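You operate a simulated robot arm through the tools that you are given. There is no shell and no other tool. Be economical: measure what you need, move in short steps, check, and stop when the job is done.

You are at the controls of a simulated two-armed robot. One attempt, no reset.

Task
Get the cream packing card out. At the end: the grey felt cup from the top of the desk is in the travel drawer; the green water cup is in the bottom of the basin; the blue dish is in the bottom of the basin; the beige pale shoe tree from the top of the desk is in the spares drawer; the cream packing card that stands behind the tall clear bottle on the top of the green chest is on the top of the desk; the tall clear bottle is back where it stood; whatever was shut is shut again. Leave all else as you found it, and nothing knocked over (what rides in a drawer may roll over). Set down upright: pale shoe tree, grey felt cup, tall clear bottle, packing card.

Only the result counts: the job must be done as asked and must still hold three seconds after the hand-in. Knocking over, shifting, dropping, spilling or breaking anything else fails it.

Robot
Two 7-joint arms with two-finger parallel grippers on one trunk, on a base that drives. Base frame: it is fixed to the floor where the robot stands at the start and does not move with it; the origin is under the middle of the robot, x ahead of it, y to its left, z up. Readings come in m, degrees, newtons and seconds.
The left shoulder is at the start at [0.07, 0.163, 1.07], the right one opposite. Places, roughly: blue dish [-2.5, 2.25, 0.75]; bottom of the basin [-0.3, 4.5, 0.7]; green water cup (8x8x4 cm) [-2.3, 2.4, 0.8]; grey felt cup (8x9x13 cm) [-2.3, 2.2, 0.8]; inside of the spares drawer [0.7, 0, 0.8]; inside of the travel drawer [0.7, 2, 0.3]; packing card [0.75, 2, 1]; pale shoe tree [-2.25, 2.5, 0.75]; spares drawer [0.6, 0, 0.8]; tall clear bottle [0.75, 2, 1]; top of the desk [-2.4, 2.3, 0.8]; travel drawer [0.6, 2, 0.3]. Payload 3.43 kg a hand.
The TCP of each hand is the grasp point between the finger pads, 0.034 m short of the fingertips. In the tool frame z runs along the fingers and y along their closing line. The gripper opens to 0.128 m. The fingers are 0.024 m wide and 0.012 m thick; the gripper's body (0.048 by 0.13 m) begins 0.096 m behind the TCP.
Orientation is told as [roll, pitch, yaw] about the base's x, y, z axes, in that order, counted from this pose: with the fingers straight down and closing along the base's y, the tool's x points along the base's -x, its y along +y and its z along -z.

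Tools
- The arms move only by the tool send_rows. It takes "left_commands", "right_commands" or both (then of equal length, played together; a hand with none holds still); each is a list of rows, each a list of 6 numbers: the shift along the tool's x, y, z in m, then the turn, a rotation vector about the tool's x, y, z in degrees. In form: [[tx, ty, tz, wx, wy, wz], ...]. A call has 1 to 12 rows; each row shifts and turns the commanded pose from where the row before left it, along the tool's axes as they then stand. "left_claw" and "right_claw" are, for a hand that has rows, the gripper command, from -1 (shut) to 1 (fully open), values between in proportion, set as the call begins (left out, the last holds). Each row takes 0.2 s and may step no farther than 0.05 m and 8.6 degrees from the row before; otherwise, or with a gripper value out of range, the whole call is refused. Where a pose cannot be reached the arm comes as near as it can. A force on the tool above 40 N (or 10 N above the force at the start of the call, whichever is more), or a blocked arm, ends the call early, and 0.2 s more pass. The fingers move at their own pace (about 0.153 m/s each) and stop on an object; they squeeze with about 35 N. The grip force told is the motor's: it shows also when the fingers shut on nothing. Time passes only in rows, and 0.2 s behind the last, so rows that do not move let the fingers close. It gives the time, the measured TCP pose, the force on the tool (base axes), the opening and the grip force at its end, in the units of the frame above (readings bear some noise), with the torque about the TCP (base axes, N m) and any sound that the robot's microphone picked up, and new pictures: "pictures" is both (left out), scene, wrist or none (wrist: the cameras of the hands that moved).
- Cameras (640 x 400 px; columns grow to the right, rows downward): "scene" is now at [0.1295, 0.0063, 1.2881]; the picture's right is [-0.04, -1.00, 0.00], its down [-0.64, 0.03, -0.77] and it looks along [0.77, -0.03, -0.64] (base axes); focal length 214 px, centre (320, 200). "left" rides on the left gripper at [0.076, 0.011, -0.16] in its tool frame; the picture's right is [-0.15, 0.99, 0.00], its down [-0.88, -0.13, -0.46] and it looks along [-0.45, -0.07, 0.89] (tool axes); focal length 234 px, centre (320, 200). "right" rides on the right gripper at [0.076, -0.011, -0.16] in its tool frame; the picture's right is [0.15, 0.99, 0.00], its down [-0.88, 0.13, -0.46] and it looks along [-0.45, 0.07, 0.89] (tool axes); focal length 234 px, centre (320, 200).
- move_column(by): slides the trunk up (or, below 0, down) by that many m; the arms and the scene camera ride with it, the base frame stays. It gives what a move gives, with no picture.
- steer(legs): drives the robot by 1 to 6 legs, each [ahead, left, turn to the left] in m, m and degrees, along the robot's own axes; the way and the turn of a leg run together, so that a leg with both is an arc; at most 1.5 m and 180 degrees a leg. The arms and the cameras ride along, it lands a little off, and it stops where it bumps. It gives what a move gives, and a new picture of the scene camera.
- aim_head(pan, tilt): turns the head with the scene camera to pan (to the left, within 86 degrees either way) and tilt (down, from -29 to 69), counted from straight ahead of the robot. It gives what a move gives, and a new picture of the scene camera.
- measure_at(camera, pixels): for up to 12 pixels [column, row] of the newest picture of that camera ("zoom" is the newest enlarged one), the place [x, y, z] in the base frame of the surface seen there, good to about 0.002 m, but the place of the scene camera against the robot may be out by one fixed shift of up to 0.018 m in any direction. No time passes.
- zoom(camera, box): a new picture of the part [left, top, right, bottom] of that camera's present view, enlarged. No time passes.
- job_done(): hands the job in; it is judged then, once.

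Work in short steps. Measure before you move; look again where a grasp or a placing could have gone wrong, and mend it. You have 336 turns and 360 pictures in all, those below and enlarged ones among them. Open the grippers and draw the arms clear of the work before you hand the job in, unless the task says otherwise.

The tools are called after "Request:" as a command line: name --argument value ..., lists and objects as JSON in quotes. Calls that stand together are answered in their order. send_rows: Moves the arms, as the interface text tells. Its arguments: {"type":"object","properties":{"left_commands":{"type":"array"},"left_claw":{"type":"number"},"right_commands":{"type":"array"},"right_claw":{"type":"number"},"pictures":{"type":"string","enum":["both","scene","wrist","none"]}},"required":[]} The other tools are called the same way: move_column (by) slides the trunk up or down; steer (legs) drives the base; aim_head (pan, tilt) turns the head that bears the scene camera; measure_at (camera, pixels) gives the place of the surface under pixels of a picture; zoom (camera, box) takes an enlarged picture of a part of a camera's view; job_done () hands the job in.

At the start:

```text
clock: 0.0
left_eef_pos: [0.6918, 0.2392, 1.0926]
left_ee_rot: [-0.1, -0.1, 0.2]
left_ft_force: [0.3, 1.0, -0.3]
left_ft_torque: [0.01, -0.04, 0.0]
left_grip_width: 0.1276
left_finger_force: 0.1
right_eef_pos: [0.6464, -0.3226, 1.049]
right_ee_rot: [0.1, 0.1, 0.0]
right_ft_force: [-0.9, 0.5, 0.4]
right_ft_torque: [-0.03, 0.0, 0.04]
right_grip_width: 0.128
right_finger_force: 0.1
trunk travel left (down, up): [-0.55, 0.39]
robot x, y, heading: [0.0015, 0.0005, 0.1]
head pan, tilt: [-2.5, 39.7]
```

scene: 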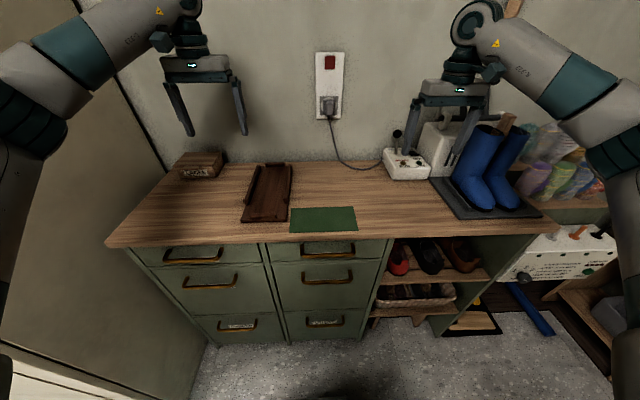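
right: 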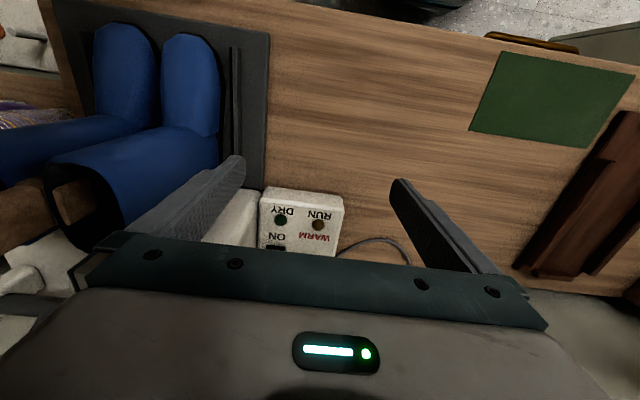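
left: 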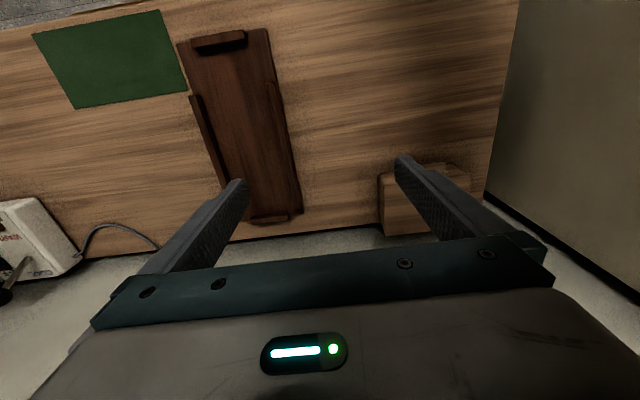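

I see a green chest bench with drawers ahead; I zoom in on its labels to learn which drawer is the spares one.

Request:
zoom --camera "scene" --box '[120, 220, 400, 350]'

Request:
aim_head --pan 80 --tilt 20

```text
2.29 times, centred on (260, 285) of scene
```

zoom: 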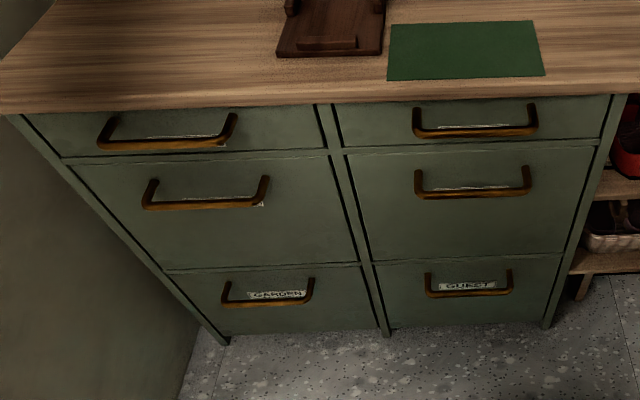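

```text
clock: 1.6
left_eef_pos: [0.6925, 0.2389, 1.0915]
left_ee_rot: [0.0, 0.0, 0.0]
left_ft_force: [0.8, 0.4, -0.3]
left_ft_torque: [0.01, 0.03, 0.04]
left_grip_width: 0.1282
left_finger_force: 0.0
right_eef_pos: [0.6467, -0.3221, 1.0495]
right_ee_rot: [0.0, 0.1, 0.1]
right_ft_force: [-0.8, 0.0, -0.1]
right_ft_torque: [0.02, -0.02, -0.01]
right_grip_width: 0.1278
right_finger_force: 0.1
trunk travel left (down, up): [-0.55, 0.39]
robot x, y, heading: [0.0007, -0.0026, 0.0]
head pan, tilt: [80.0, 20.0]
```

scene: 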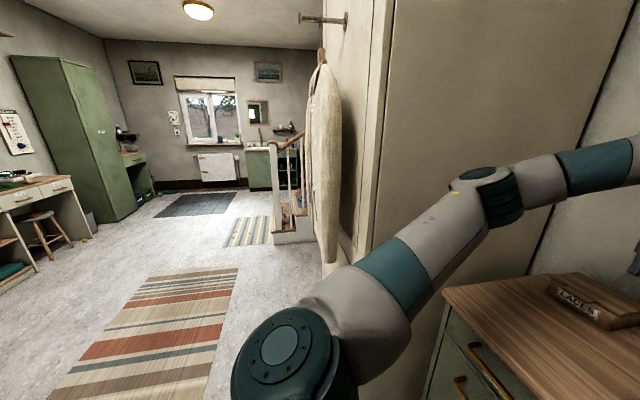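

The labels are hidden behind the handles from above. I back off and look from lower.

Request:
steer --legs '[[-0.8, 0, 0]]'

Request:
move_column --by -0.5

Request:
aim_head --pan 0 --tilt 15

```text
clock: 5.8
left_eef_pos: [-0.1111, 0.2421, 1.0915]
left_ee_rot: [-0.1, 0.0, 0.6]
left_ft_force: [-0.2, 0.5, -0.1]
left_ft_torque: [-0.03, 0.0, 0.0]
left_grip_width: 0.1281
left_finger_force: 0.1
right_eef_pos: [-0.1523, -0.3205, 1.0488]
right_ee_rot: [0.1, 0.0, 0.5]
right_ft_force: [0.3, -0.7, 0.2]
right_ft_torque: [0.03, 0.01, -0.03]
right_grip_width: 0.1281
right_finger_force: 0.0
trunk travel left (down, up): [-0.55, 0.39]
robot x, y, heading: [-0.7979, -0.0015, 0.6]
head pan, tilt: [80.0, 20.0]
```

scene: 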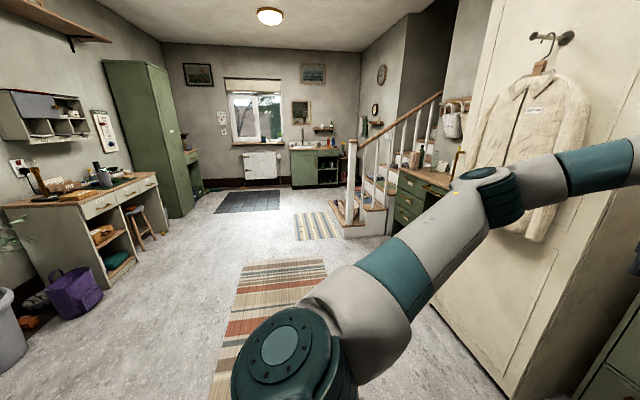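

```text
refused: -0.5 is not a number from -0.4 to 0.4
```

```text
clock: 7.4
left_eef_pos: [-0.1114, 0.2419, 1.0921]
left_ee_rot: [0.1, -0.1, 0.5]
left_ft_force: [-0.8, 1.1, 0.9]
left_ft_torque: [-0.01, -0.03, 0.03]
left_grip_width: 0.128
left_finger_force: 0.0
right_eef_pos: [-0.1516, -0.3198, 1.0501]
right_ee_rot: [-0.1, 0.0, 0.5]
right_ft_force: [0.0, 0.7, 0.3]
right_ft_torque: [-0.02, -0.01, 0.02]
right_grip_width: 0.1282
right_finger_force: 0.0
trunk travel left (down, up): [-0.55, 0.39]
robot x, y, heading: [-0.797, -0.0, 0.5]
head pan, tilt: [0.0, 15.0]
```

scene: 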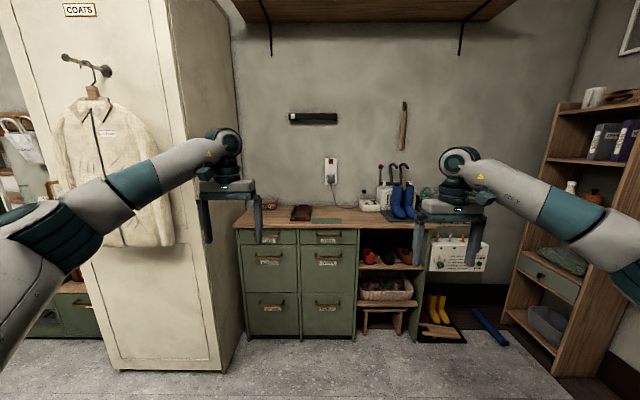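

Now the labels show below the handles; I zoom in on them.

Request:
zoom --camera "scene" --box '[235, 225, 361, 320]'

Request:
aim_head --pan 60 --tilt 20

```text
4.21 times, centred on (298, 272) of scene
```

zoom: 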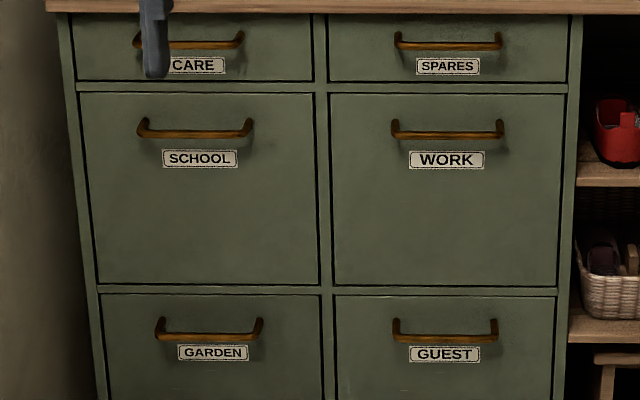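

```text
clock: 8.7
left_eef_pos: [-0.111, 0.2423, 1.0932]
left_ee_rot: [0.0, 0.0, 0.7]
left_ft_force: [0.3, 0.1, 0.6]
left_ft_torque: [0.06, -0.02, -0.03]
left_grip_width: 0.1279
left_finger_force: 0.1
right_eef_pos: [-0.1516, -0.3208, 1.0502]
right_ee_rot: [-0.1, 0.0, 0.6]
right_ft_force: [-0.9, -0.3, 0.0]
right_ft_torque: [0.0, 0.0, 0.02]
right_grip_width: 0.128
right_finger_force: 0.1
trunk travel left (down, up): [-0.55, 0.39]
robot x, y, heading: [-0.7989, -0.0067, 0.6]
head pan, tilt: [60.0, 20.0]
```

scene: 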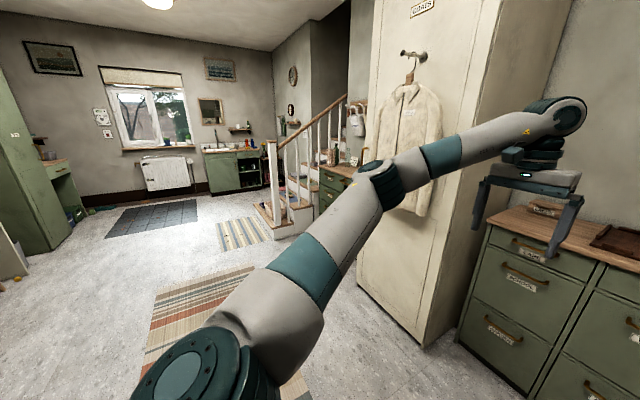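

Spares is the top right drawer (zoom at (447,66)). Next I drive left to face the green chest near [0.7, 2].

Request:
steer --legs '[[0, 1.5, 0], [0, 0.5, 0]]'

Request:
aim_head --pan 0 --tilt 15

```text
clock: 18.6
left_eef_pos: [-0.1724, 2.2468, 1.0927]
left_ee_rot: [-0.1, 0.0, 2.1]
left_ft_force: [-0.5, 0.7, 0.8]
left_ft_torque: [0.01, -0.01, 0.0]
left_grip_width: 0.1281
left_finger_force: 0.0
right_eef_pos: [-0.199, 1.6856, 1.0505]
right_ee_rot: [0.1, 0.0, 2.0]
right_ft_force: [-0.3, 0.5, 0.1]
right_ft_torque: [-0.01, -0.02, 0.01]
right_grip_width: 0.1282
right_finger_force: 0.0
trunk travel left (down, up): [-0.55, 0.39]
robot x, y, heading: [-0.8598, 1.9836, 2.0]
head pan, tilt: [60.0, 20.0]
```

scene: 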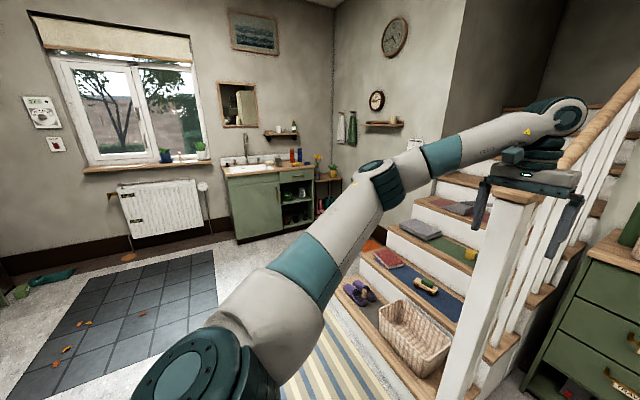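

```text
clock: 19.9
left_eef_pos: [-0.173, 2.2478, 1.092]
left_ee_rot: [0.0, 0.0, 2.1]
left_ft_force: [0.5, -0.1, 0.3]
left_ft_torque: [-0.02, 0.04, 0.02]
left_grip_width: 0.1278
left_finger_force: 0.1
right_eef_pos: [-0.1977, 1.6839, 1.0486]
right_ee_rot: [0.0, 0.0, 2.0]
right_ft_force: [-0.9, 0.1, -0.2]
right_ft_torque: [-0.01, -0.02, -0.01]
right_grip_width: 0.128
right_finger_force: 0.1
trunk travel left (down, up): [-0.55, 0.39]
robot x, y, heading: [-0.8573, 1.9823, 2.2]
head pan, tilt: [0.0, 15.0]
```

scene: 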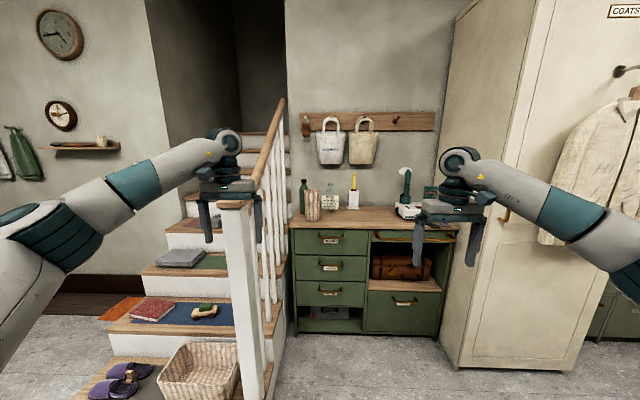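

The green chest is in view, with bottles at (305–355, 190). I zoom in on it.

Request:
zoom --camera "scene" --box '[285, 160, 465, 340]'

Request:
zoom --camera "scene" --box '[290, 170, 370, 225]'

Request:
measure_at --camera "zoom" --pixels '[[110, 210], [180, 280], [310, 260], [320, 230], [510, 200], [510, 320], [320, 320], [300, 100]]'

```text
2.22 times, centred on (375, 250) of scene
```

zoom: 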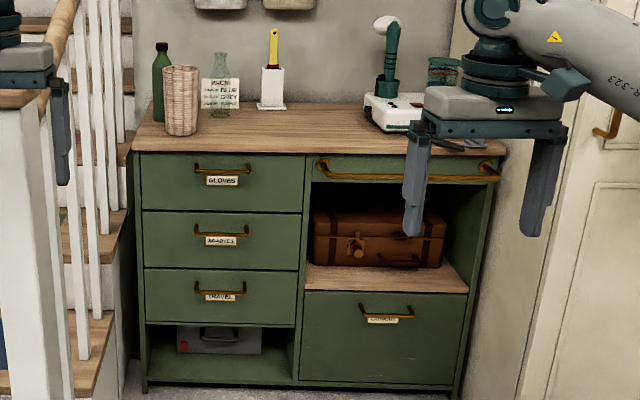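

```text
7.27 times, centred on (330, 198) of scene
```

zoom: 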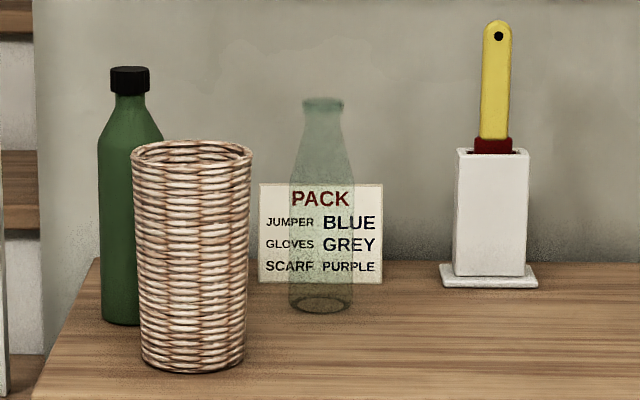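

```text
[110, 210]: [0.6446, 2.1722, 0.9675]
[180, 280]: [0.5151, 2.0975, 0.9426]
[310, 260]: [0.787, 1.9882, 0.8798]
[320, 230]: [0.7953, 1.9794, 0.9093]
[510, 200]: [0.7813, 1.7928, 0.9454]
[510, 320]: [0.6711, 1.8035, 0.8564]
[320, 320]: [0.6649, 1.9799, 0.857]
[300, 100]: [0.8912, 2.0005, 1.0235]
```

The bottle is in front of the card near [0.72, 1.98]. I measure the chest, the locker and the banister for clearance.

Request:
measure_at --camera "scene" --pixels '[[330, 228], [420, 230], [430, 170], [440, 330], [460, 200], [247, 220], [265, 330], [330, 238], [330, 265], [330, 291], [300, 240], [300, 320]]'

Request:
measure_at --camera "zoom" --pixels '[[263, 188], [263, 278], [379, 190], [379, 278], [270, 230], [320, 305], [240, 180], [190, 365], [490, 280], [495, 60], [125, 75], [330, 190]]'

```text
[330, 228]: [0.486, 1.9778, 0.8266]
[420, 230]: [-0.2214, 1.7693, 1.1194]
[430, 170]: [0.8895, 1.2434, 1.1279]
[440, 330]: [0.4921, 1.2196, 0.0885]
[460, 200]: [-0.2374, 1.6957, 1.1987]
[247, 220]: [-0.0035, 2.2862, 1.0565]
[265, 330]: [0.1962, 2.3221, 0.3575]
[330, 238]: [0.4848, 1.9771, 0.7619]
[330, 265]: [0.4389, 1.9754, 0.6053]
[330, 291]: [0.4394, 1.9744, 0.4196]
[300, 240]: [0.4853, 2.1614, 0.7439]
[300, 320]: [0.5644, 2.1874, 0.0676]
```

```text
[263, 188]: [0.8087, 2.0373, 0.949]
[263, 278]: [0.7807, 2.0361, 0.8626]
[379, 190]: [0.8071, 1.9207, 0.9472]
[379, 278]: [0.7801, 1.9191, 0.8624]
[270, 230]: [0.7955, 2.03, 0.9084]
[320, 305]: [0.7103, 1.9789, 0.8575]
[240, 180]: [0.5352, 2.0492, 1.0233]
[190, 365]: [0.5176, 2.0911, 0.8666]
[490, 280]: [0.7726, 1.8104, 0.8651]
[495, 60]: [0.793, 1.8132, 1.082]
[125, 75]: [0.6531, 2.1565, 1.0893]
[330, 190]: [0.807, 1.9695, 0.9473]
```

The card stands at x≈0.78–0.81, y 1.92–2.04, with the bottle just before it. I raise the trunk so that the arms clear everything and drive partway in, straightening the heading.

Request:
move_column --by 0.2

Request:
steer --legs '[[0, 0, -2.1], [0.72, -0.13, 0]]'

Request:
aim_head --pan 0 --tilt 35

```text
clock: 22.1
left_eef_pos: [-0.1728, 2.2474, 1.2923]
left_ee_rot: [0.1, -0.1, 2.1]
left_ft_force: [0.2, 1.1, 0.6]
left_ft_torque: [-0.02, -0.03, -0.04]
left_grip_width: 0.1278
left_finger_force: 0.1
right_eef_pos: [-0.1986, 1.6837, 1.2485]
right_ee_rot: [0.0, 0.0, 2.0]
right_ft_force: [-0.2, -1.5, 0.7]
right_ft_torque: [0.01, -0.02, 0.04]
right_grip_width: 0.128
right_finger_force: 0.0
trunk travel left (down, up): [-0.75, 0.19]
robot x, y, heading: [-0.8569, 1.9841, 2.1]
head pan, tilt: [0.0, 15.0]
```

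```text
clock: 26.5
left_eef_pos: [0.5635, 2.0866, 1.2933]
left_ee_rot: [0.0, 0.0, -0.3]
left_ft_force: [0.2, -0.4, -0.3]
left_ft_torque: [0.0, 0.01, 0.0]
left_grip_width: 0.1282
left_finger_force: 0.1
right_eef_pos: [0.515, 1.5246, 1.2489]
right_ee_rot: [0.0, -0.1, -0.5]
right_ft_force: [-0.3, -0.3, -0.9]
right_ft_torque: [-0.02, -0.02, -0.01]
right_grip_width: 0.1279
right_finger_force: 0.1
trunk travel left (down, up): [-0.75, 0.19]
robot x, y, heading: [-0.1314, 1.8535, -0.3]
head pan, tilt: [0.0, 15.0]
```

scene: 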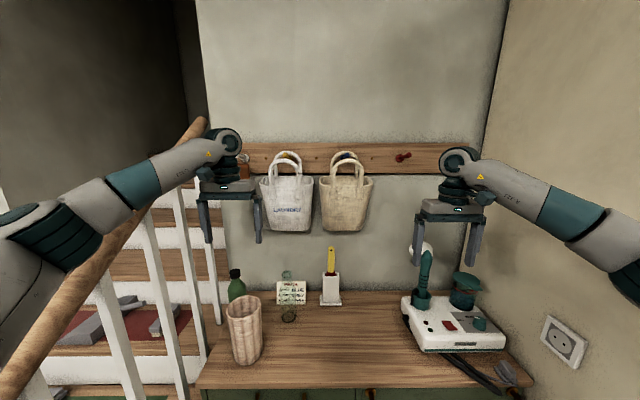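

```text
clock: 27.3
left_eef_pos: [0.5643, 2.0861, 1.2923]
left_ee_rot: [0.0, 0.0, -0.3]
left_ft_force: [-0.1, 0.2, 0.3]
left_ft_torque: [-0.01, -0.05, 0.03]
left_grip_width: 0.1278
left_finger_force: 0.1
right_eef_pos: [0.5149, 1.5256, 1.2494]
right_ee_rot: [0.0, 0.0, -0.4]
right_ft_force: [0.1, 0.1, 0.2]
right_ft_torque: [0.02, 0.01, 0.03]
right_grip_width: 0.1278
right_finger_force: 0.1
trunk travel left (down, up): [-0.75, 0.19]
robot x, y, heading: [-0.1263, 1.8519, -0.2]
head pan, tilt: [0.0, 35.0]
```

scene: 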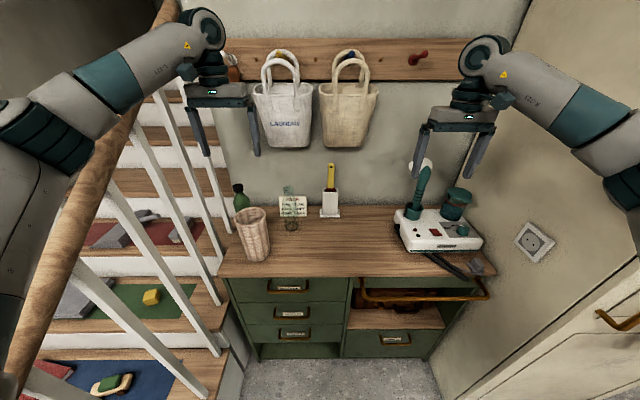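

The bags hang above the chest and the banister is close to the left elbow; I measure their clearance.

Request:
measure_at --camera "scene" --pixels '[[285, 143], [345, 145], [285, 120], [60, 250], [20, 360], [115, 160], [30, 140], [70, 80], [280, 50], [160, 80]]'

Request:
zoom --camera "scene" --box '[220, 150, 380, 270]'

```text
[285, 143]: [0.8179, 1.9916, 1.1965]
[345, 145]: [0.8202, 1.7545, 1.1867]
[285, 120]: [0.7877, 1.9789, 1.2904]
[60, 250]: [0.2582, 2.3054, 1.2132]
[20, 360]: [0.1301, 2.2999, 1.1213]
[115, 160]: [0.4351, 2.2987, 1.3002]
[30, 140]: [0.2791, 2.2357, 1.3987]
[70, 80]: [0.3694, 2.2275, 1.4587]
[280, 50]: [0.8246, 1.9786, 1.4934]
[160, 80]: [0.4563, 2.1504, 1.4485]
```

```text
3.33 times, centred on (300, 210) of scene
```

zoom: 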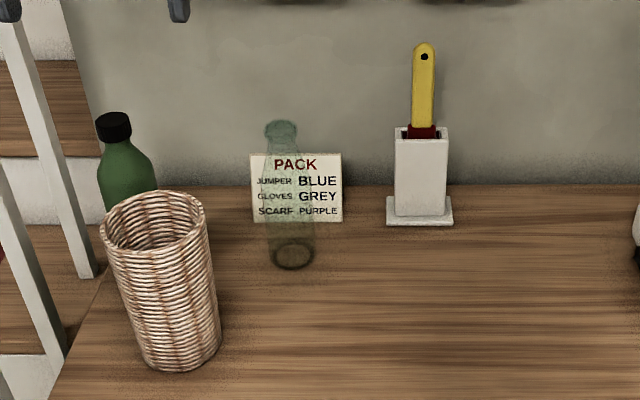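

The white bag hangs right above the bottle and card (bottom at z 1.19), so I must come in from the front with tilted hands. I pitch both hands 60 degrees forward where they stand.

Request:
send_rows --left_commands '[[0, 0, 0, 0, -8.5, 0], [0, 0, 0, 0, -8.5, 0], [0, 0, 0, 0, -8.5, 0], [0, 0, 0, 0, -8.5, 0], [0, 0, 0, 0, -8.5, 0], [0, 0, 0, 0, -8.5, 0], [0, 0, 0, 0, -8.5, 0], [0, 0, 0, 0, 0, 0]]' --right_commands '[[0, 0, 0, 0, -8.5, 0], [0, 0, 0, 0, -8.5, 0], [0, 0, 0, 0, -8.5, 0], [0, 0, 0, 0, -8.5, 0], [0, 0, 0, 0, -8.5, 0], [0, 0, 0, 0, -8.5, 0], [0, 0, 0, 0, -8.5, 0], [0, 0, 0, 0, 0, 0]]' --left_claw 1 --right_claw 1

```text
clock: 29.1
left_eef_pos: [0.5659, 2.0861, 1.2922]
left_ee_rot: [0.0, -59.6, -0.2]
left_ft_force: [-0.6, -0.7, 0.8]
left_ft_torque: [-0.01, 0.01, -0.02]
left_grip_width: 0.128
left_finger_force: 0.1
right_eef_pos: [0.5152, 1.5251, 1.2496]
right_ee_rot: [0.0, -59.5, -0.4]
right_ft_force: [0.4, 0.0, -0.1]
right_ft_torque: [-0.01, -0.01, -0.01]
right_grip_width: 0.1279
right_finger_force: 0.0
trunk travel left (down, up): [-0.75, 0.19]
robot x, y, heading: [-0.1281, 1.8509, -0.4]
head pan, tilt: [0.0, 35.0]
```

scene: 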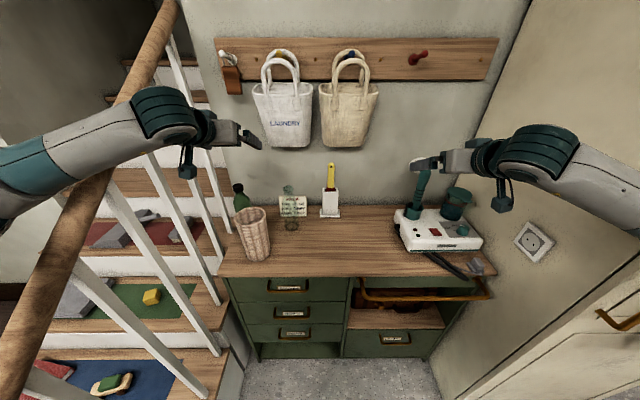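
right: 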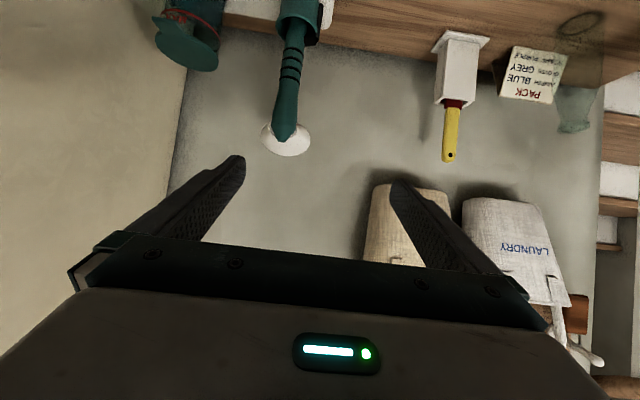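
left: 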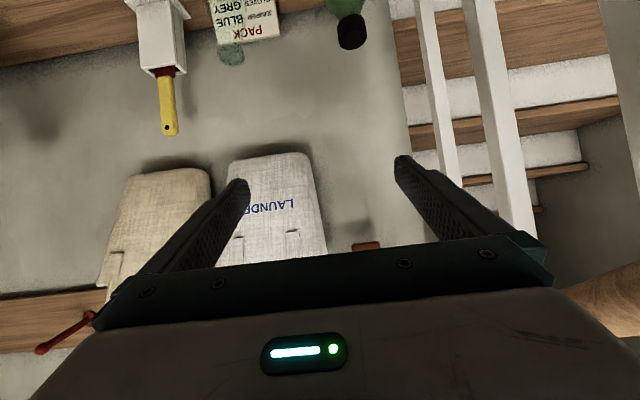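

The tilt works. I measure the card and the bottle with the right wrist camera, which has no unknown shift.

Request:
zoom --camera "right" --box '[420, 0, 640, 140]'

Request:
measure_at --camera "zoom" --pixels '[[268, 140], [425, 165], [385, 295], [233, 275], [455, 370], [520, 350], [475, 60], [430, 80], [30, 105], [196, 115]]'

Request:
measure_at --camera "scene" --pixels '[[187, 170], [210, 130], [280, 215], [305, 215], [291, 228]]'

```text
2.86 times, centred on (530, 70) of right
```

zoom: 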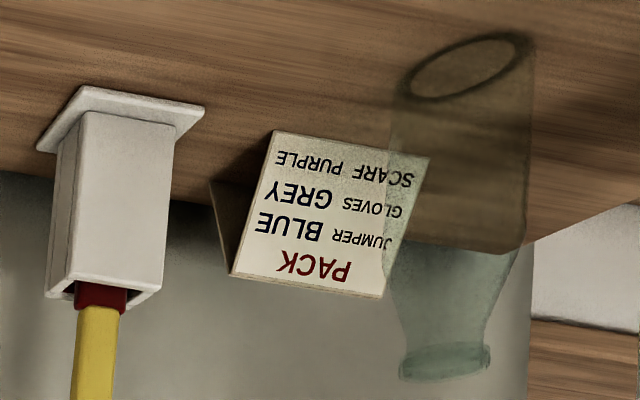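

```text
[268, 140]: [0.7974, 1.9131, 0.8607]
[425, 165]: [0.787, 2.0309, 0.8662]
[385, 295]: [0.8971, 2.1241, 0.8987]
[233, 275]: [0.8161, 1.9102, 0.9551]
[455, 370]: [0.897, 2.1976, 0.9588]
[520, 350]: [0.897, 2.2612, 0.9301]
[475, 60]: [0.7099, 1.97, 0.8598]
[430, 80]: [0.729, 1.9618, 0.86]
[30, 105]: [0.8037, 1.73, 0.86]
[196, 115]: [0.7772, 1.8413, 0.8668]
```

```text
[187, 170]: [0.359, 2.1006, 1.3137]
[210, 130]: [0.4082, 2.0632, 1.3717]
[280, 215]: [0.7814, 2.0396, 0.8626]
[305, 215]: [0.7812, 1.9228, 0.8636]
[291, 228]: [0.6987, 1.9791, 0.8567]
```

The A-shaped card spans y 1.912–2.03, bottle centre about (0.711, 1.971), basket close on its left. I yaw the right hand 35° leftward and carry it in front of the bottle at height.

Request:
send_rows --right_commands '[[0, 0, 0, -6.06, 0, -3.5], [0, 0, 0, -6.06, 0, -3.5], [0, 0, 0, -6.06, 0, -3.5], [0, 0, 0, -6.06, 0, -3.5], [0, 0, 0, -6.06, 0, -3.5], [0, 0, 0, 0, 0, 0]]' --pictures "none"

Request:
send_rows --right_commands '[[-0.012, 0.0381, 0.0208, 0, 0, 0], [-0.012, 0.0381, 0.0208, 0, 0, 0], [-0.012, 0.0381, 0.0208, 0, 0, 0], [-0.012, 0.0381, 0.0208, 0, 0, 0], [-0.012, 0.0381, 0.0208, 0, 0, 0], [-0.012, 0.0381, 0.0208, 0, 0, 0], [-0.012, 0.0381, 0.0208, 0, 0, 0], [-0.012, 0.0381, 0.0208, 0, 0, 0], [0, 0, 0, 0, 0, 0]]' --right_claw 0.5

```text
clock: 30.5
left_eef_pos: [0.5637, 2.0868, 1.2924]
left_ee_rot: [0.0, -59.6, -0.2]
left_ft_force: [-0.2, 1.3, 0.0]
left_ft_torque: [0.0, 0.0, 0.01]
left_grip_width: 0.1277
left_finger_force: 0.0
right_eef_pos: [0.5147, 1.5256, 1.2498]
right_ee_rot: [0.6, -59.6, 34.1]
right_ft_force: [0.0, -0.7, -0.2]
right_ft_torque: [-0.01, 0.02, 0.04]
right_grip_width: 0.1279
right_finger_force: 0.1
trunk travel left (down, up): [-0.75, 0.19]
robot x, y, heading: [-0.1274, 1.8529, -0.3]
head pan, tilt: [0.0, 35.0]
```

```text
clock: 32.5
left_eef_pos: [0.5636, 2.0853, 1.2932]
left_ee_rot: [0.2, -59.4, -0.6]
left_ft_force: [0.7, 0.1, -0.1]
left_ft_torque: [-0.01, -0.02, 0.04]
left_grip_width: 0.128
left_finger_force: 0.0
right_eef_pos: [0.5013, 1.8826, 1.2481]
right_ee_rot: [0.7, -59.6, 34.0]
right_ft_force: [-0.1, 0.2, -0.9]
right_ft_torque: [0.0, 0.03, 0.04]
right_grip_width: 0.0959
right_finger_force: 0.0
trunk travel left (down, up): [-0.75, 0.19]
robot x, y, heading: [-0.127, 1.8484, -0.3]
head pan, tilt: [0.0, 35.0]
```

scene: 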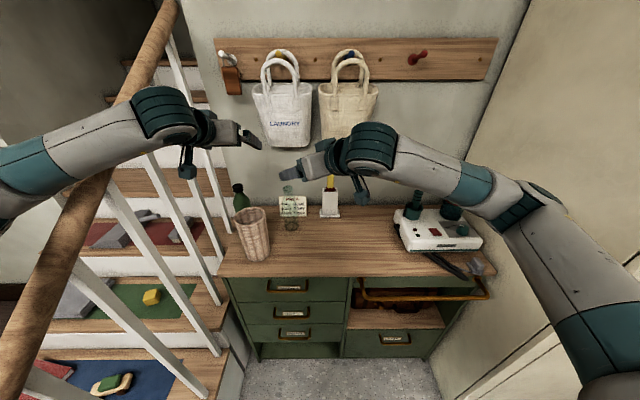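
right: 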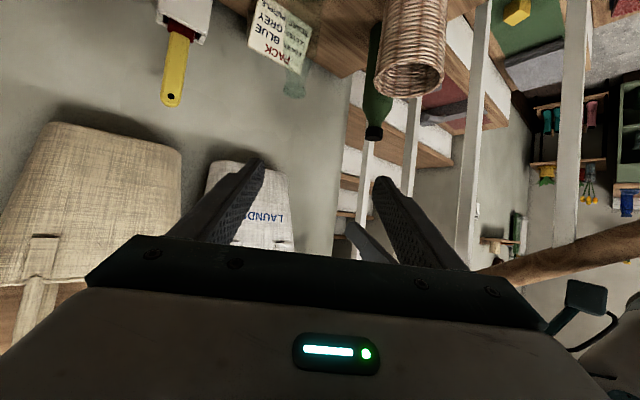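

Before lowering, I check the height of the forearm above the machine with the upright brush, and where the left hand is.

Request:
measure_at --camera "scene" --pixels '[[470, 190], [520, 215], [410, 155], [362, 195], [414, 212], [417, 170], [450, 212], [330, 168]]'

```text
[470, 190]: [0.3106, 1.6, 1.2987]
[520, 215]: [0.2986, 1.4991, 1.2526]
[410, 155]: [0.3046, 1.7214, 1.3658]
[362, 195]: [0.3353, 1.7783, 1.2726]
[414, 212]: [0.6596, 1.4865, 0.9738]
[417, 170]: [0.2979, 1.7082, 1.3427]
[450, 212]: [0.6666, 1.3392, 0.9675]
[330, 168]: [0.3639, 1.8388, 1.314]
```

The forearm runs at x≈0.3, well clear of the machine. I lower the hand to the pre-grasp in front of the bottle.

Request:
send_rows --right_commands '[[0.0296, -0.0063, 0.0275, 0, 0, 0], [0.0296, -0.0063, 0.0275, 0, 0, 0], [0.0296, -0.0063, 0.0275, 0, 0, 0], [0.0296, -0.0063, 0.0275, 0, 0, 0], [0.0296, -0.0063, 0.0275, 0, 0, 0], [0.0296, -0.0063, 0.0275, 0, 0, 0], [0.0296, -0.0063, 0.0275, 0, 0, 0], [0.0296, -0.0063, 0.0275, 0, 0, 0], [0, 0, 0, 0, 0, 0]]'

```text
clock: 34.5
left_eef_pos: [0.5648, 2.0867, 1.2938]
left_ee_rot: [0.0, -59.6, -0.2]
left_ft_force: [0.4, -0.4, 0.8]
left_ft_torque: [0.03, 0.0, 0.02]
left_grip_width: 0.1277
left_finger_force: 0.1
right_eef_pos: [0.5867, 1.8849, 0.9353]
right_ee_rot: [0.4, -59.6, 34.2]
right_ft_force: [0.1, 0.4, -0.6]
right_ft_torque: [-0.01, 0.04, 0.01]
right_grip_width: 0.096
right_finger_force: 0.1
trunk travel left (down, up): [-0.75, 0.19]
robot x, y, heading: [-0.1287, 1.8496, -0.5]
head pan, tilt: [0.0, 35.0]
```

scene: 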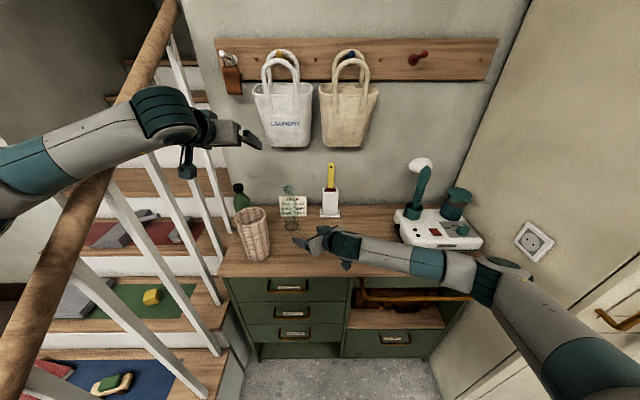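
right: 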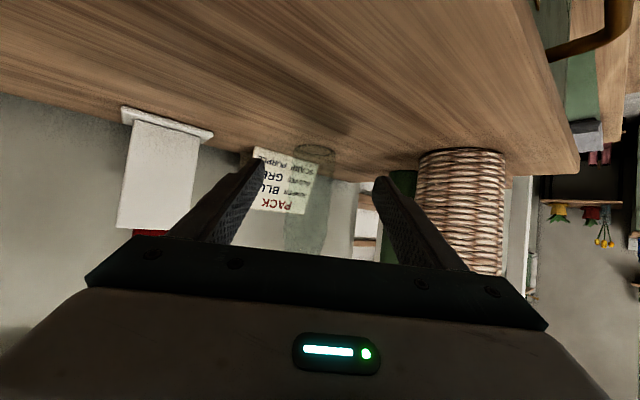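

The bottle's base ring shows at (315,152) between the fingers; I measure it and the basket.

Request:
zoom --camera "right" --box '[230, 120, 430, 250]'

Request:
measure_at --camera "zoom" --pixels '[[275, 100], [275, 90], [275, 115], [215, 105], [335, 105], [160, 105], [610, 200], [610, 300]]'

```text
3.08 times, centred on (330, 185) of right
```

zoom: 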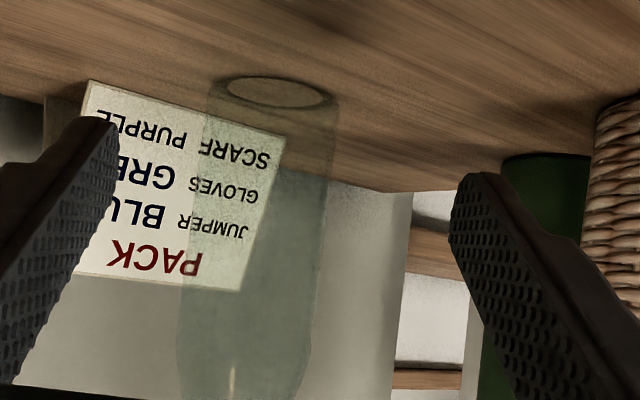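

```text
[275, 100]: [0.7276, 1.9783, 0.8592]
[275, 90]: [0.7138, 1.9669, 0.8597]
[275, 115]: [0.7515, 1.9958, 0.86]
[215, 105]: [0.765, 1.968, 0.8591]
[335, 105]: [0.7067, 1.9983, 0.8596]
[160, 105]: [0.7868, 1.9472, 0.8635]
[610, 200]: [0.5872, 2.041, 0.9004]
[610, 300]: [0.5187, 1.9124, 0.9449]
```

The bottle axis is at about (0.716, 1.970), straight ahead of the hand. I advance 0.155 m horizontally, then close.

Request:
send_rows --right_commands '[[-0.0157, -0.0004, 0.0267, 0, 0, 0], [-0.0157, -0.0004, 0.0267, 0, 0, 0], [-0.0157, -0.0004, 0.0267, 0, 0, 0], [-0.0157, -0.0004, 0.0267, 0, 0, 0], [-0.0157, -0.0004, 0.0267, 0, 0, 0], [0, 0, 0, 0, 0, 0]]'

```text
clock: 35.9
left_eef_pos: [0.5651, 2.0857, 1.2922]
left_ee_rot: [0.1, -59.5, -0.4]
left_ft_force: [0.0, 0.5, -0.5]
left_ft_torque: [-0.02, 0.01, 0.0]
left_grip_width: 0.1282
left_finger_force: 0.0
right_eef_pos: [0.7144, 1.9705, 0.9343]
right_ee_rot: [0.5, -59.5, 34.1]
right_ft_force: [-0.3, -0.5, 0.0]
right_ft_torque: [0.01, -0.03, -0.02]
right_grip_width: 0.0959
right_finger_force: 0.1
trunk travel left (down, up): [-0.75, 0.19]
robot x, y, heading: [-0.1278, 1.852, -0.3]
head pan, tilt: [0.0, 35.0]
```

scene: 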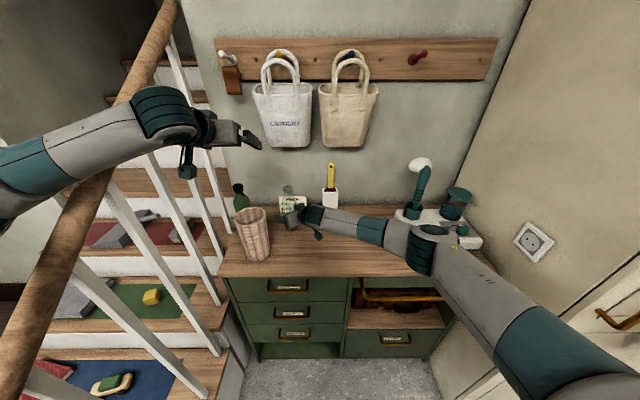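
right: 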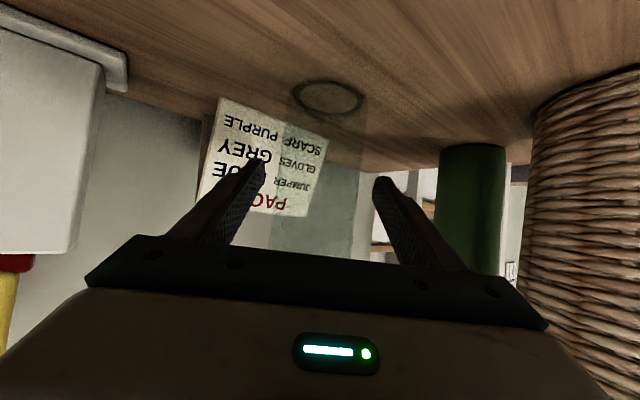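

The ring now shows at (328,98); I check its place against the TCP before closing.

Request:
measure_at --camera "right" --pixels '[[328, 82], [328, 114], [328, 98], [293, 98], [364, 98]]'

```text
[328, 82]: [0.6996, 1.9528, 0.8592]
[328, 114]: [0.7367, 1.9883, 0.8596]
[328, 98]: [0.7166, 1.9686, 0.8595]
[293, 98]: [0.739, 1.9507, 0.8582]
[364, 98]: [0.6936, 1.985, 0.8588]
```

Centre (0.718, 1.970), matching the TCP within 4 mm. I close the right gripper.

Request:
send_rows --right_commands '[[0, 0, 0, 0, 0, 0], [0, 0, 0, 0, 0, 0], [0, 0, 0, 0, 0, 0]]' --right_claw -1 --pictures "none"

```text
clock: 36.7
left_eef_pos: [0.5648, 2.0858, 1.2925]
left_ee_rot: [-0.1, -59.5, -0.3]
left_ft_force: [-0.6, 0.1, 0.0]
left_ft_torque: [-0.03, 0.0, 0.0]
left_grip_width: 0.128
left_finger_force: 0.1
right_eef_pos: [0.7153, 1.9713, 0.9334]
right_ee_rot: [0.5, -59.6, 34.2]
right_ft_force: [2.1, -0.6, 1.5]
right_ft_torque: [-0.1, -0.21, 0.02]
right_grip_width: 0.0615
right_finger_force: 35.1
trunk travel left (down, up): [-0.75, 0.19]
robot x, y, heading: [-0.1283, 1.8528, -0.6]
head pan, tilt: [0.0, 35.0]
```

It holds the bottle (0.0615 m). I lift it 3 cm and draw it back to the right, keeping hold of it.

Request:
send_rows --right_commands '[[-0.0129, 0, -0.0076, 0, 0, 0], [-0.013, 0, -0.0076, 0, 0, 0], [0.0196, -0.0083, -0.0334, 0, 0, 0], [0.0196, -0.0083, -0.0334, 0, 0, 0], [0.0196, -0.0083, -0.0334, 0, 0, 0], [0.0196, -0.0083, -0.0334, 0, 0, 0], [0.0196, -0.0083, -0.0334, 0, 0, 0], [0.0196, -0.0083, -0.0334, 0, 0, 0], [0, 0, 0, 0, 0, 0]]' --pictures "scene"

Request:
zoom --camera "scene" --box '[220, 150, 400, 285]'

```text
clock: 38.7
left_eef_pos: [0.5656, 2.0876, 1.2915]
left_ee_rot: [0.0, -59.5, -0.3]
left_ft_force: [0.1, -0.5, 0.2]
left_ft_torque: [-0.04, -0.03, 0.01]
left_grip_width: 0.1277
left_finger_force: 0.1
right_eef_pos: [0.5534, 1.8004, 0.9622]
right_ee_rot: [0.6, -59.5, 34.2]
right_ft_force: [-0.7, -0.1, -1.8]
right_ft_torque: [0.02, 0.0, 0.01]
right_grip_width: 0.0608
right_finger_force: 35.4
trunk travel left (down, up): [-0.75, 0.19]
robot x, y, heading: [-0.1274, 1.8513, -0.5]
head pan, tilt: [0.0, 35.0]
```

scene: 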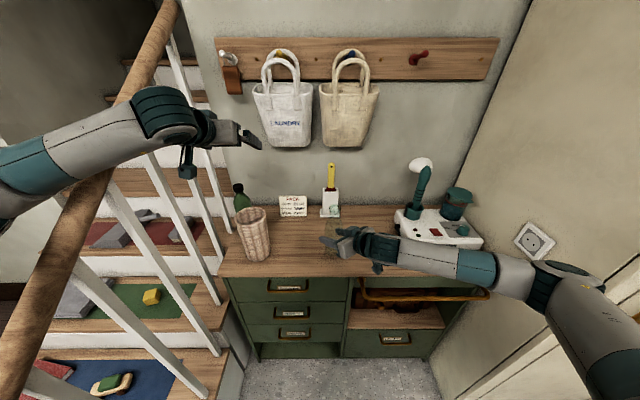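

```text
2.96 times, centred on (310, 218) of scene
```

zoom: 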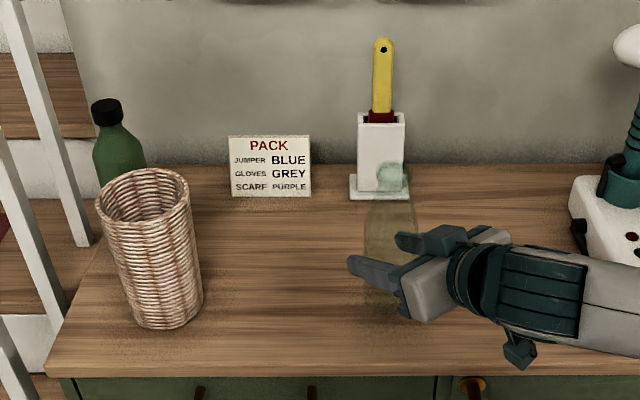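

The card stands free. I bring the left hand, tilted to 45°, to a point before and above the card.

Request:
send_rows --left_commands '[[0, 0, 0, 0, 7.25, 0], [0, 0, 0, 0, 7.25, 0], [0.0099, -0.0289, 0.0219, 0, 0, 0], [0.0099, -0.0289, 0.0219, 0, 0, 0], [0.0099, -0.0289, 0.0219, 0, 0, 0], [0.0099, -0.0289, 0.0219, 0, 0, 0], [0.0099, 0, 0.0382, 0, 0, 0], [0.0099, 0, 0.0382, 0, 0, 0], [0.0099, 0, 0.0382, 0, 0, 0], [0.0099, 0, 0.0382, 0, 0, 0], [0, 0, 0, 0, 0, 0]]' --left_claw 1

```text
clock: 41.3
left_eef_pos: [0.6643, 2.0428, 1.1198]
left_ee_rot: [2.6, -48.8, 3.9]
left_ft_force: [-2.0, -0.1, -1.2]
left_ft_torque: [0.05, -0.19, 0.06]
left_grip_width: 0.128
left_finger_force: 0.1
right_eef_pos: [0.5465, 1.8716, 0.9559]
right_ee_rot: [3.8, -60.1, 37.8]
right_ft_force: [0.5, -0.7, 0.2]
right_ft_torque: [-0.08, 0.11, -0.03]
right_grip_width: 0.0605
right_finger_force: 35.0
trunk travel left (down, up): [-0.75, 0.19]
robot x, y, heading: [-0.1515, 1.871, 6.3]
head pan, tilt: [0.0, 35.0]
stopped in row 11 (left hand): the arm was blocked; the commanded pose is now the measured one
```

scene: 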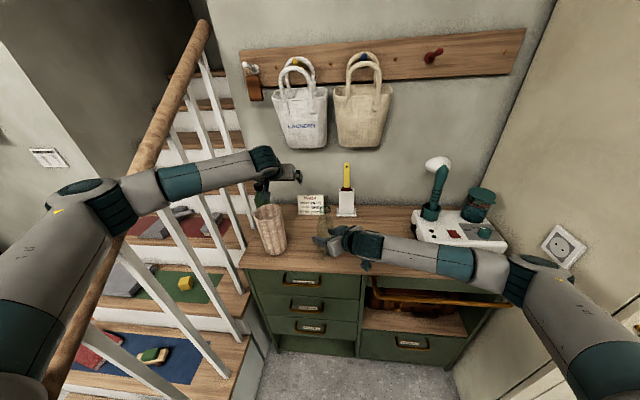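
left: 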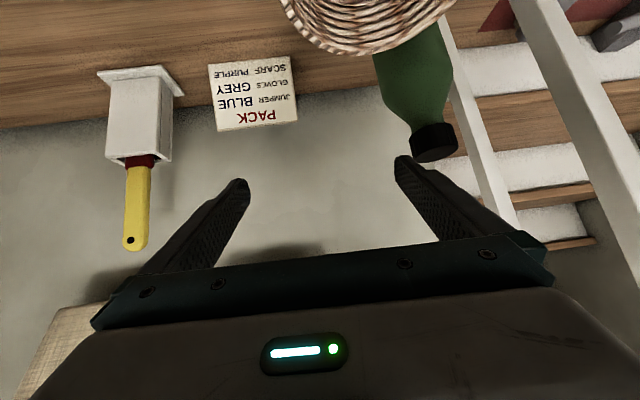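

The left elbow pushed against the banister and turned the base by 6°. I retrace the left hand's motion to free it.

Request:
send_rows --left_commands '[[-0.0099, 0, -0.0382, 0, 0, 0], [-0.0099, 0, -0.0382, 0, 0, 0], [-0.0099, 0, -0.0382, 0, 0, 0], [-0.0099, 0, -0.0382, 0, 0, 0], [-0.0099, 0.0289, -0.0219, 0, 0, 0], [0, 0, 0, 0, 0, 0]]' --pictures "scene"

```text
clock: 42.7
left_eef_pos: [0.5871, 2.0944, 1.2363]
left_ee_rot: [-0.5, -46.7, 4.9]
left_ft_force: [1.0, -0.7, -0.3]
left_ft_torque: [0.02, 0.01, 0.07]
left_grip_width: 0.128
left_finger_force: 0.1
right_eef_pos: [0.5653, 1.891, 0.9453]
right_ee_rot: [1.0, -58.5, 38.6]
right_ft_force: [0.8, -0.2, -2.9]
right_ft_torque: [0.04, 0.01, 0.02]
right_grip_width: 0.0608
right_finger_force: 35.2
trunk travel left (down, up): [-0.75, 0.19]
robot x, y, heading: [-0.1377, 1.8799, 4.3]
head pan, tilt: [0.0, 35.0]
```

scene: 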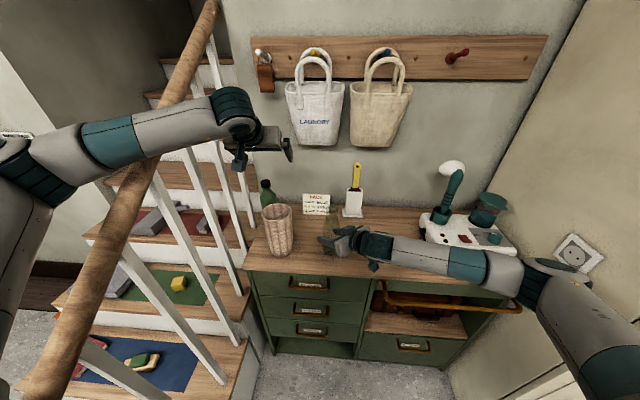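

I check where the left arm is relative to the banister now.

Request:
measure_at --camera "scene" --pixels '[[100, 145], [30, 165], [60, 150], [150, 160], [110, 240], [190, 60], [10, 230], [170, 120], [440, 215], [330, 250]]'

```text
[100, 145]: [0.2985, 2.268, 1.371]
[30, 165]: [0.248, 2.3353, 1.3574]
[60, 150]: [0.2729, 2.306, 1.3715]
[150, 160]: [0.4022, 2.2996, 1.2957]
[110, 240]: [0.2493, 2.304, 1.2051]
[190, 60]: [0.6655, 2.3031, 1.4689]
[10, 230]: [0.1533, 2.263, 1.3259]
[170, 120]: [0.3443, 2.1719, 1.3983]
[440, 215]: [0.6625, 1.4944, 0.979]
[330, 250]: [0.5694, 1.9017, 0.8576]
```

The elbow is over the rail. I return the left hand to its former higher pose, and lift the right hand with the bottle 4 cm.

Request:
send_rows --left_commands '[[-0.014, 0, -0.014, 0, 0, 0], [-0.014, 0, -0.014, 0, 0, 0], [-0.014, 0, -0.014, 0, 0, 0], [0, 0, 0, 0, -6.5, 0], [0, 0, 0, 0, -6.5, 0], [0, 0, 0, 0, 0, 0]]' --right_commands '[[-0.0173, 0, -0.0101, 0, 0, 0], [-0.0173, 0, -0.0101, 0, 0, 0], [0, 0, 0, 0, 0, 0], [0, 0, 0, 0, 0, 0], [0, 0, 0, 0, 0, 0], [0, 0, 0, 0, 0, 0]]' --pictures "scene"

Request:
measure_at --camera "scene" --pixels '[[100, 120], [30, 140], [60, 125], [110, 240], [10, 200]]'

```text
clock: 44.1
left_eef_pos: [0.5831, 2.0956, 1.2999]
left_ee_rot: [-0.9, -60.1, 5.4]
left_ft_force: [-0.3, -0.1, -0.1]
left_ft_torque: [0.02, -0.01, 0.03]
left_grip_width: 0.1279
left_finger_force: 0.0
right_eef_pos: [0.5629, 1.8953, 0.9888]
right_ee_rot: [0.6, -58.7, 38.8]
right_ft_force: [-0.4, -0.8, -1.8]
right_ft_torque: [0.05, 0.03, 0.02]
right_grip_width: 0.0612
right_finger_force: 35.0
trunk travel left (down, up): [-0.75, 0.19]
robot x, y, heading: [-0.1351, 1.8796, 4.4]
head pan, tilt: [0.0, 35.0]
```

scene: 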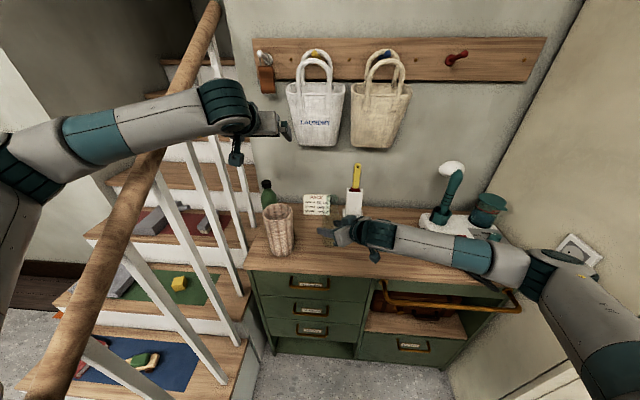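

```text
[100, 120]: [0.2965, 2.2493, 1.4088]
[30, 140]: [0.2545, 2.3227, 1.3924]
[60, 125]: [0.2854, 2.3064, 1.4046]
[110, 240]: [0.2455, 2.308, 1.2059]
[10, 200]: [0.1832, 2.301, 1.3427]
```

Before sliding the base to the right I measure the machine's left edge and front.

Request:
measure_at --camera "scene" --pixels '[[420, 220], [424, 236], [432, 212], [450, 165], [430, 268], [480, 255]]'

```text
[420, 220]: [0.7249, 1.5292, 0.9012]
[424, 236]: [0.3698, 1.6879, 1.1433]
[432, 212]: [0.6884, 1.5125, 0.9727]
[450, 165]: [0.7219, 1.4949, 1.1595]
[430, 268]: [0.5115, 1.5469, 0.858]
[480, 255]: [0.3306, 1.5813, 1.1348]
```

The machine's edge is at y 1.53, leaving room. I straighten and slide the base 0.16 m right.

Request:
steer --legs '[[0, 0, -4.4], [0, -0.16, 0]]'

```text
clock: 46.0
left_eef_pos: [0.5972, 1.8884, 1.301]
left_ee_rot: [-1.3, -60.1, 1.2]
left_ft_force: [-0.3, 0.0, 0.7]
left_ft_torque: [0.0, 0.0, 0.02]
left_grip_width: 0.128
left_finger_force: 0.0
right_eef_pos: [0.5571, 1.6974, 0.9866]
right_ee_rot: [1.1, -58.4, 34.9]
right_ft_force: [0.5, 0.5, -1.8]
right_ft_torque: [-0.02, 0.02, 0.0]
right_grip_width: 0.0607
right_finger_force: 34.6
trunk travel left (down, up): [-0.75, 0.19]
robot x, y, heading: [-0.1338, 1.7244, 0.0]
head pan, tilt: [0.0, 35.0]
stopped in leg 2: the robot was blocked; the commanded pose is now the measured one
```

scene: 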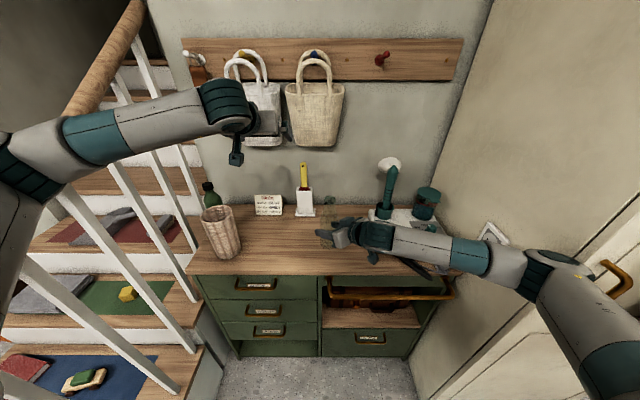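

The slide was blocked short, at y 1.724. I look for what the right arm touches and where the left arm is.

Request:
measure_at --camera "scene" --pixels '[[545, 270], [600, 300], [620, 360], [610, 275], [550, 300], [500, 220], [30, 145], [60, 130], [100, 60], [10, 200], [265, 120], [75, 90]]'

Request:
aim_head --pan -45 --tilt 35

```text
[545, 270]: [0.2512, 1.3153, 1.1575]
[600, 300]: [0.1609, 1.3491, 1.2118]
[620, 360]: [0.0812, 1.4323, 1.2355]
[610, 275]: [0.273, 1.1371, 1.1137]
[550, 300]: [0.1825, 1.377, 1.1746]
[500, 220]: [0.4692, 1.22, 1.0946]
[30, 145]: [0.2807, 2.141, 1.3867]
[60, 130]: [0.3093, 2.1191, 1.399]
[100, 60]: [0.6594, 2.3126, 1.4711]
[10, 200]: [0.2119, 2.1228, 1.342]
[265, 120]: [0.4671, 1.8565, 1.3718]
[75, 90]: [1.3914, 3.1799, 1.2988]
```

```text
clock: 47.1
left_eef_pos: [0.5984, 1.889, 1.2999]
left_ee_rot: [-1.3, -59.9, 1.2]
left_ft_force: [0.0, 0.0, 0.5]
left_ft_torque: [-0.01, -0.01, 0.01]
left_grip_width: 0.1281
left_finger_force: 0.1
right_eef_pos: [0.5564, 1.6962, 0.986]
right_ee_rot: [1.1, -58.3, 34.8]
right_ft_force: [-0.7, 0.2, -2.8]
right_ft_torque: [-0.01, -0.01, 0.01]
right_grip_width: 0.061
right_finger_force: 35.2
trunk travel left (down, up): [-0.75, 0.19]
robot x, y, heading: [-0.1339, 1.7254, 0.1]
head pan, tilt: [-45.0, 35.0]
```

scene: 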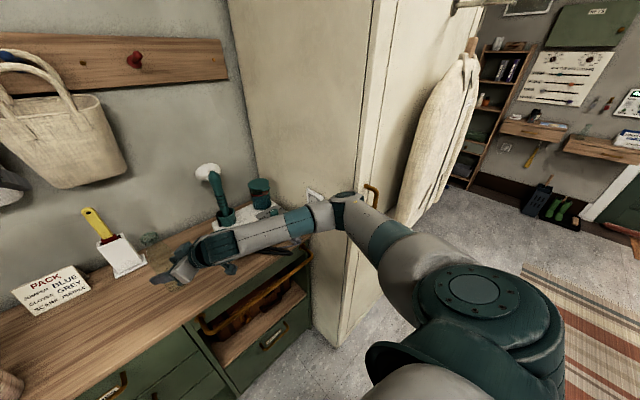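

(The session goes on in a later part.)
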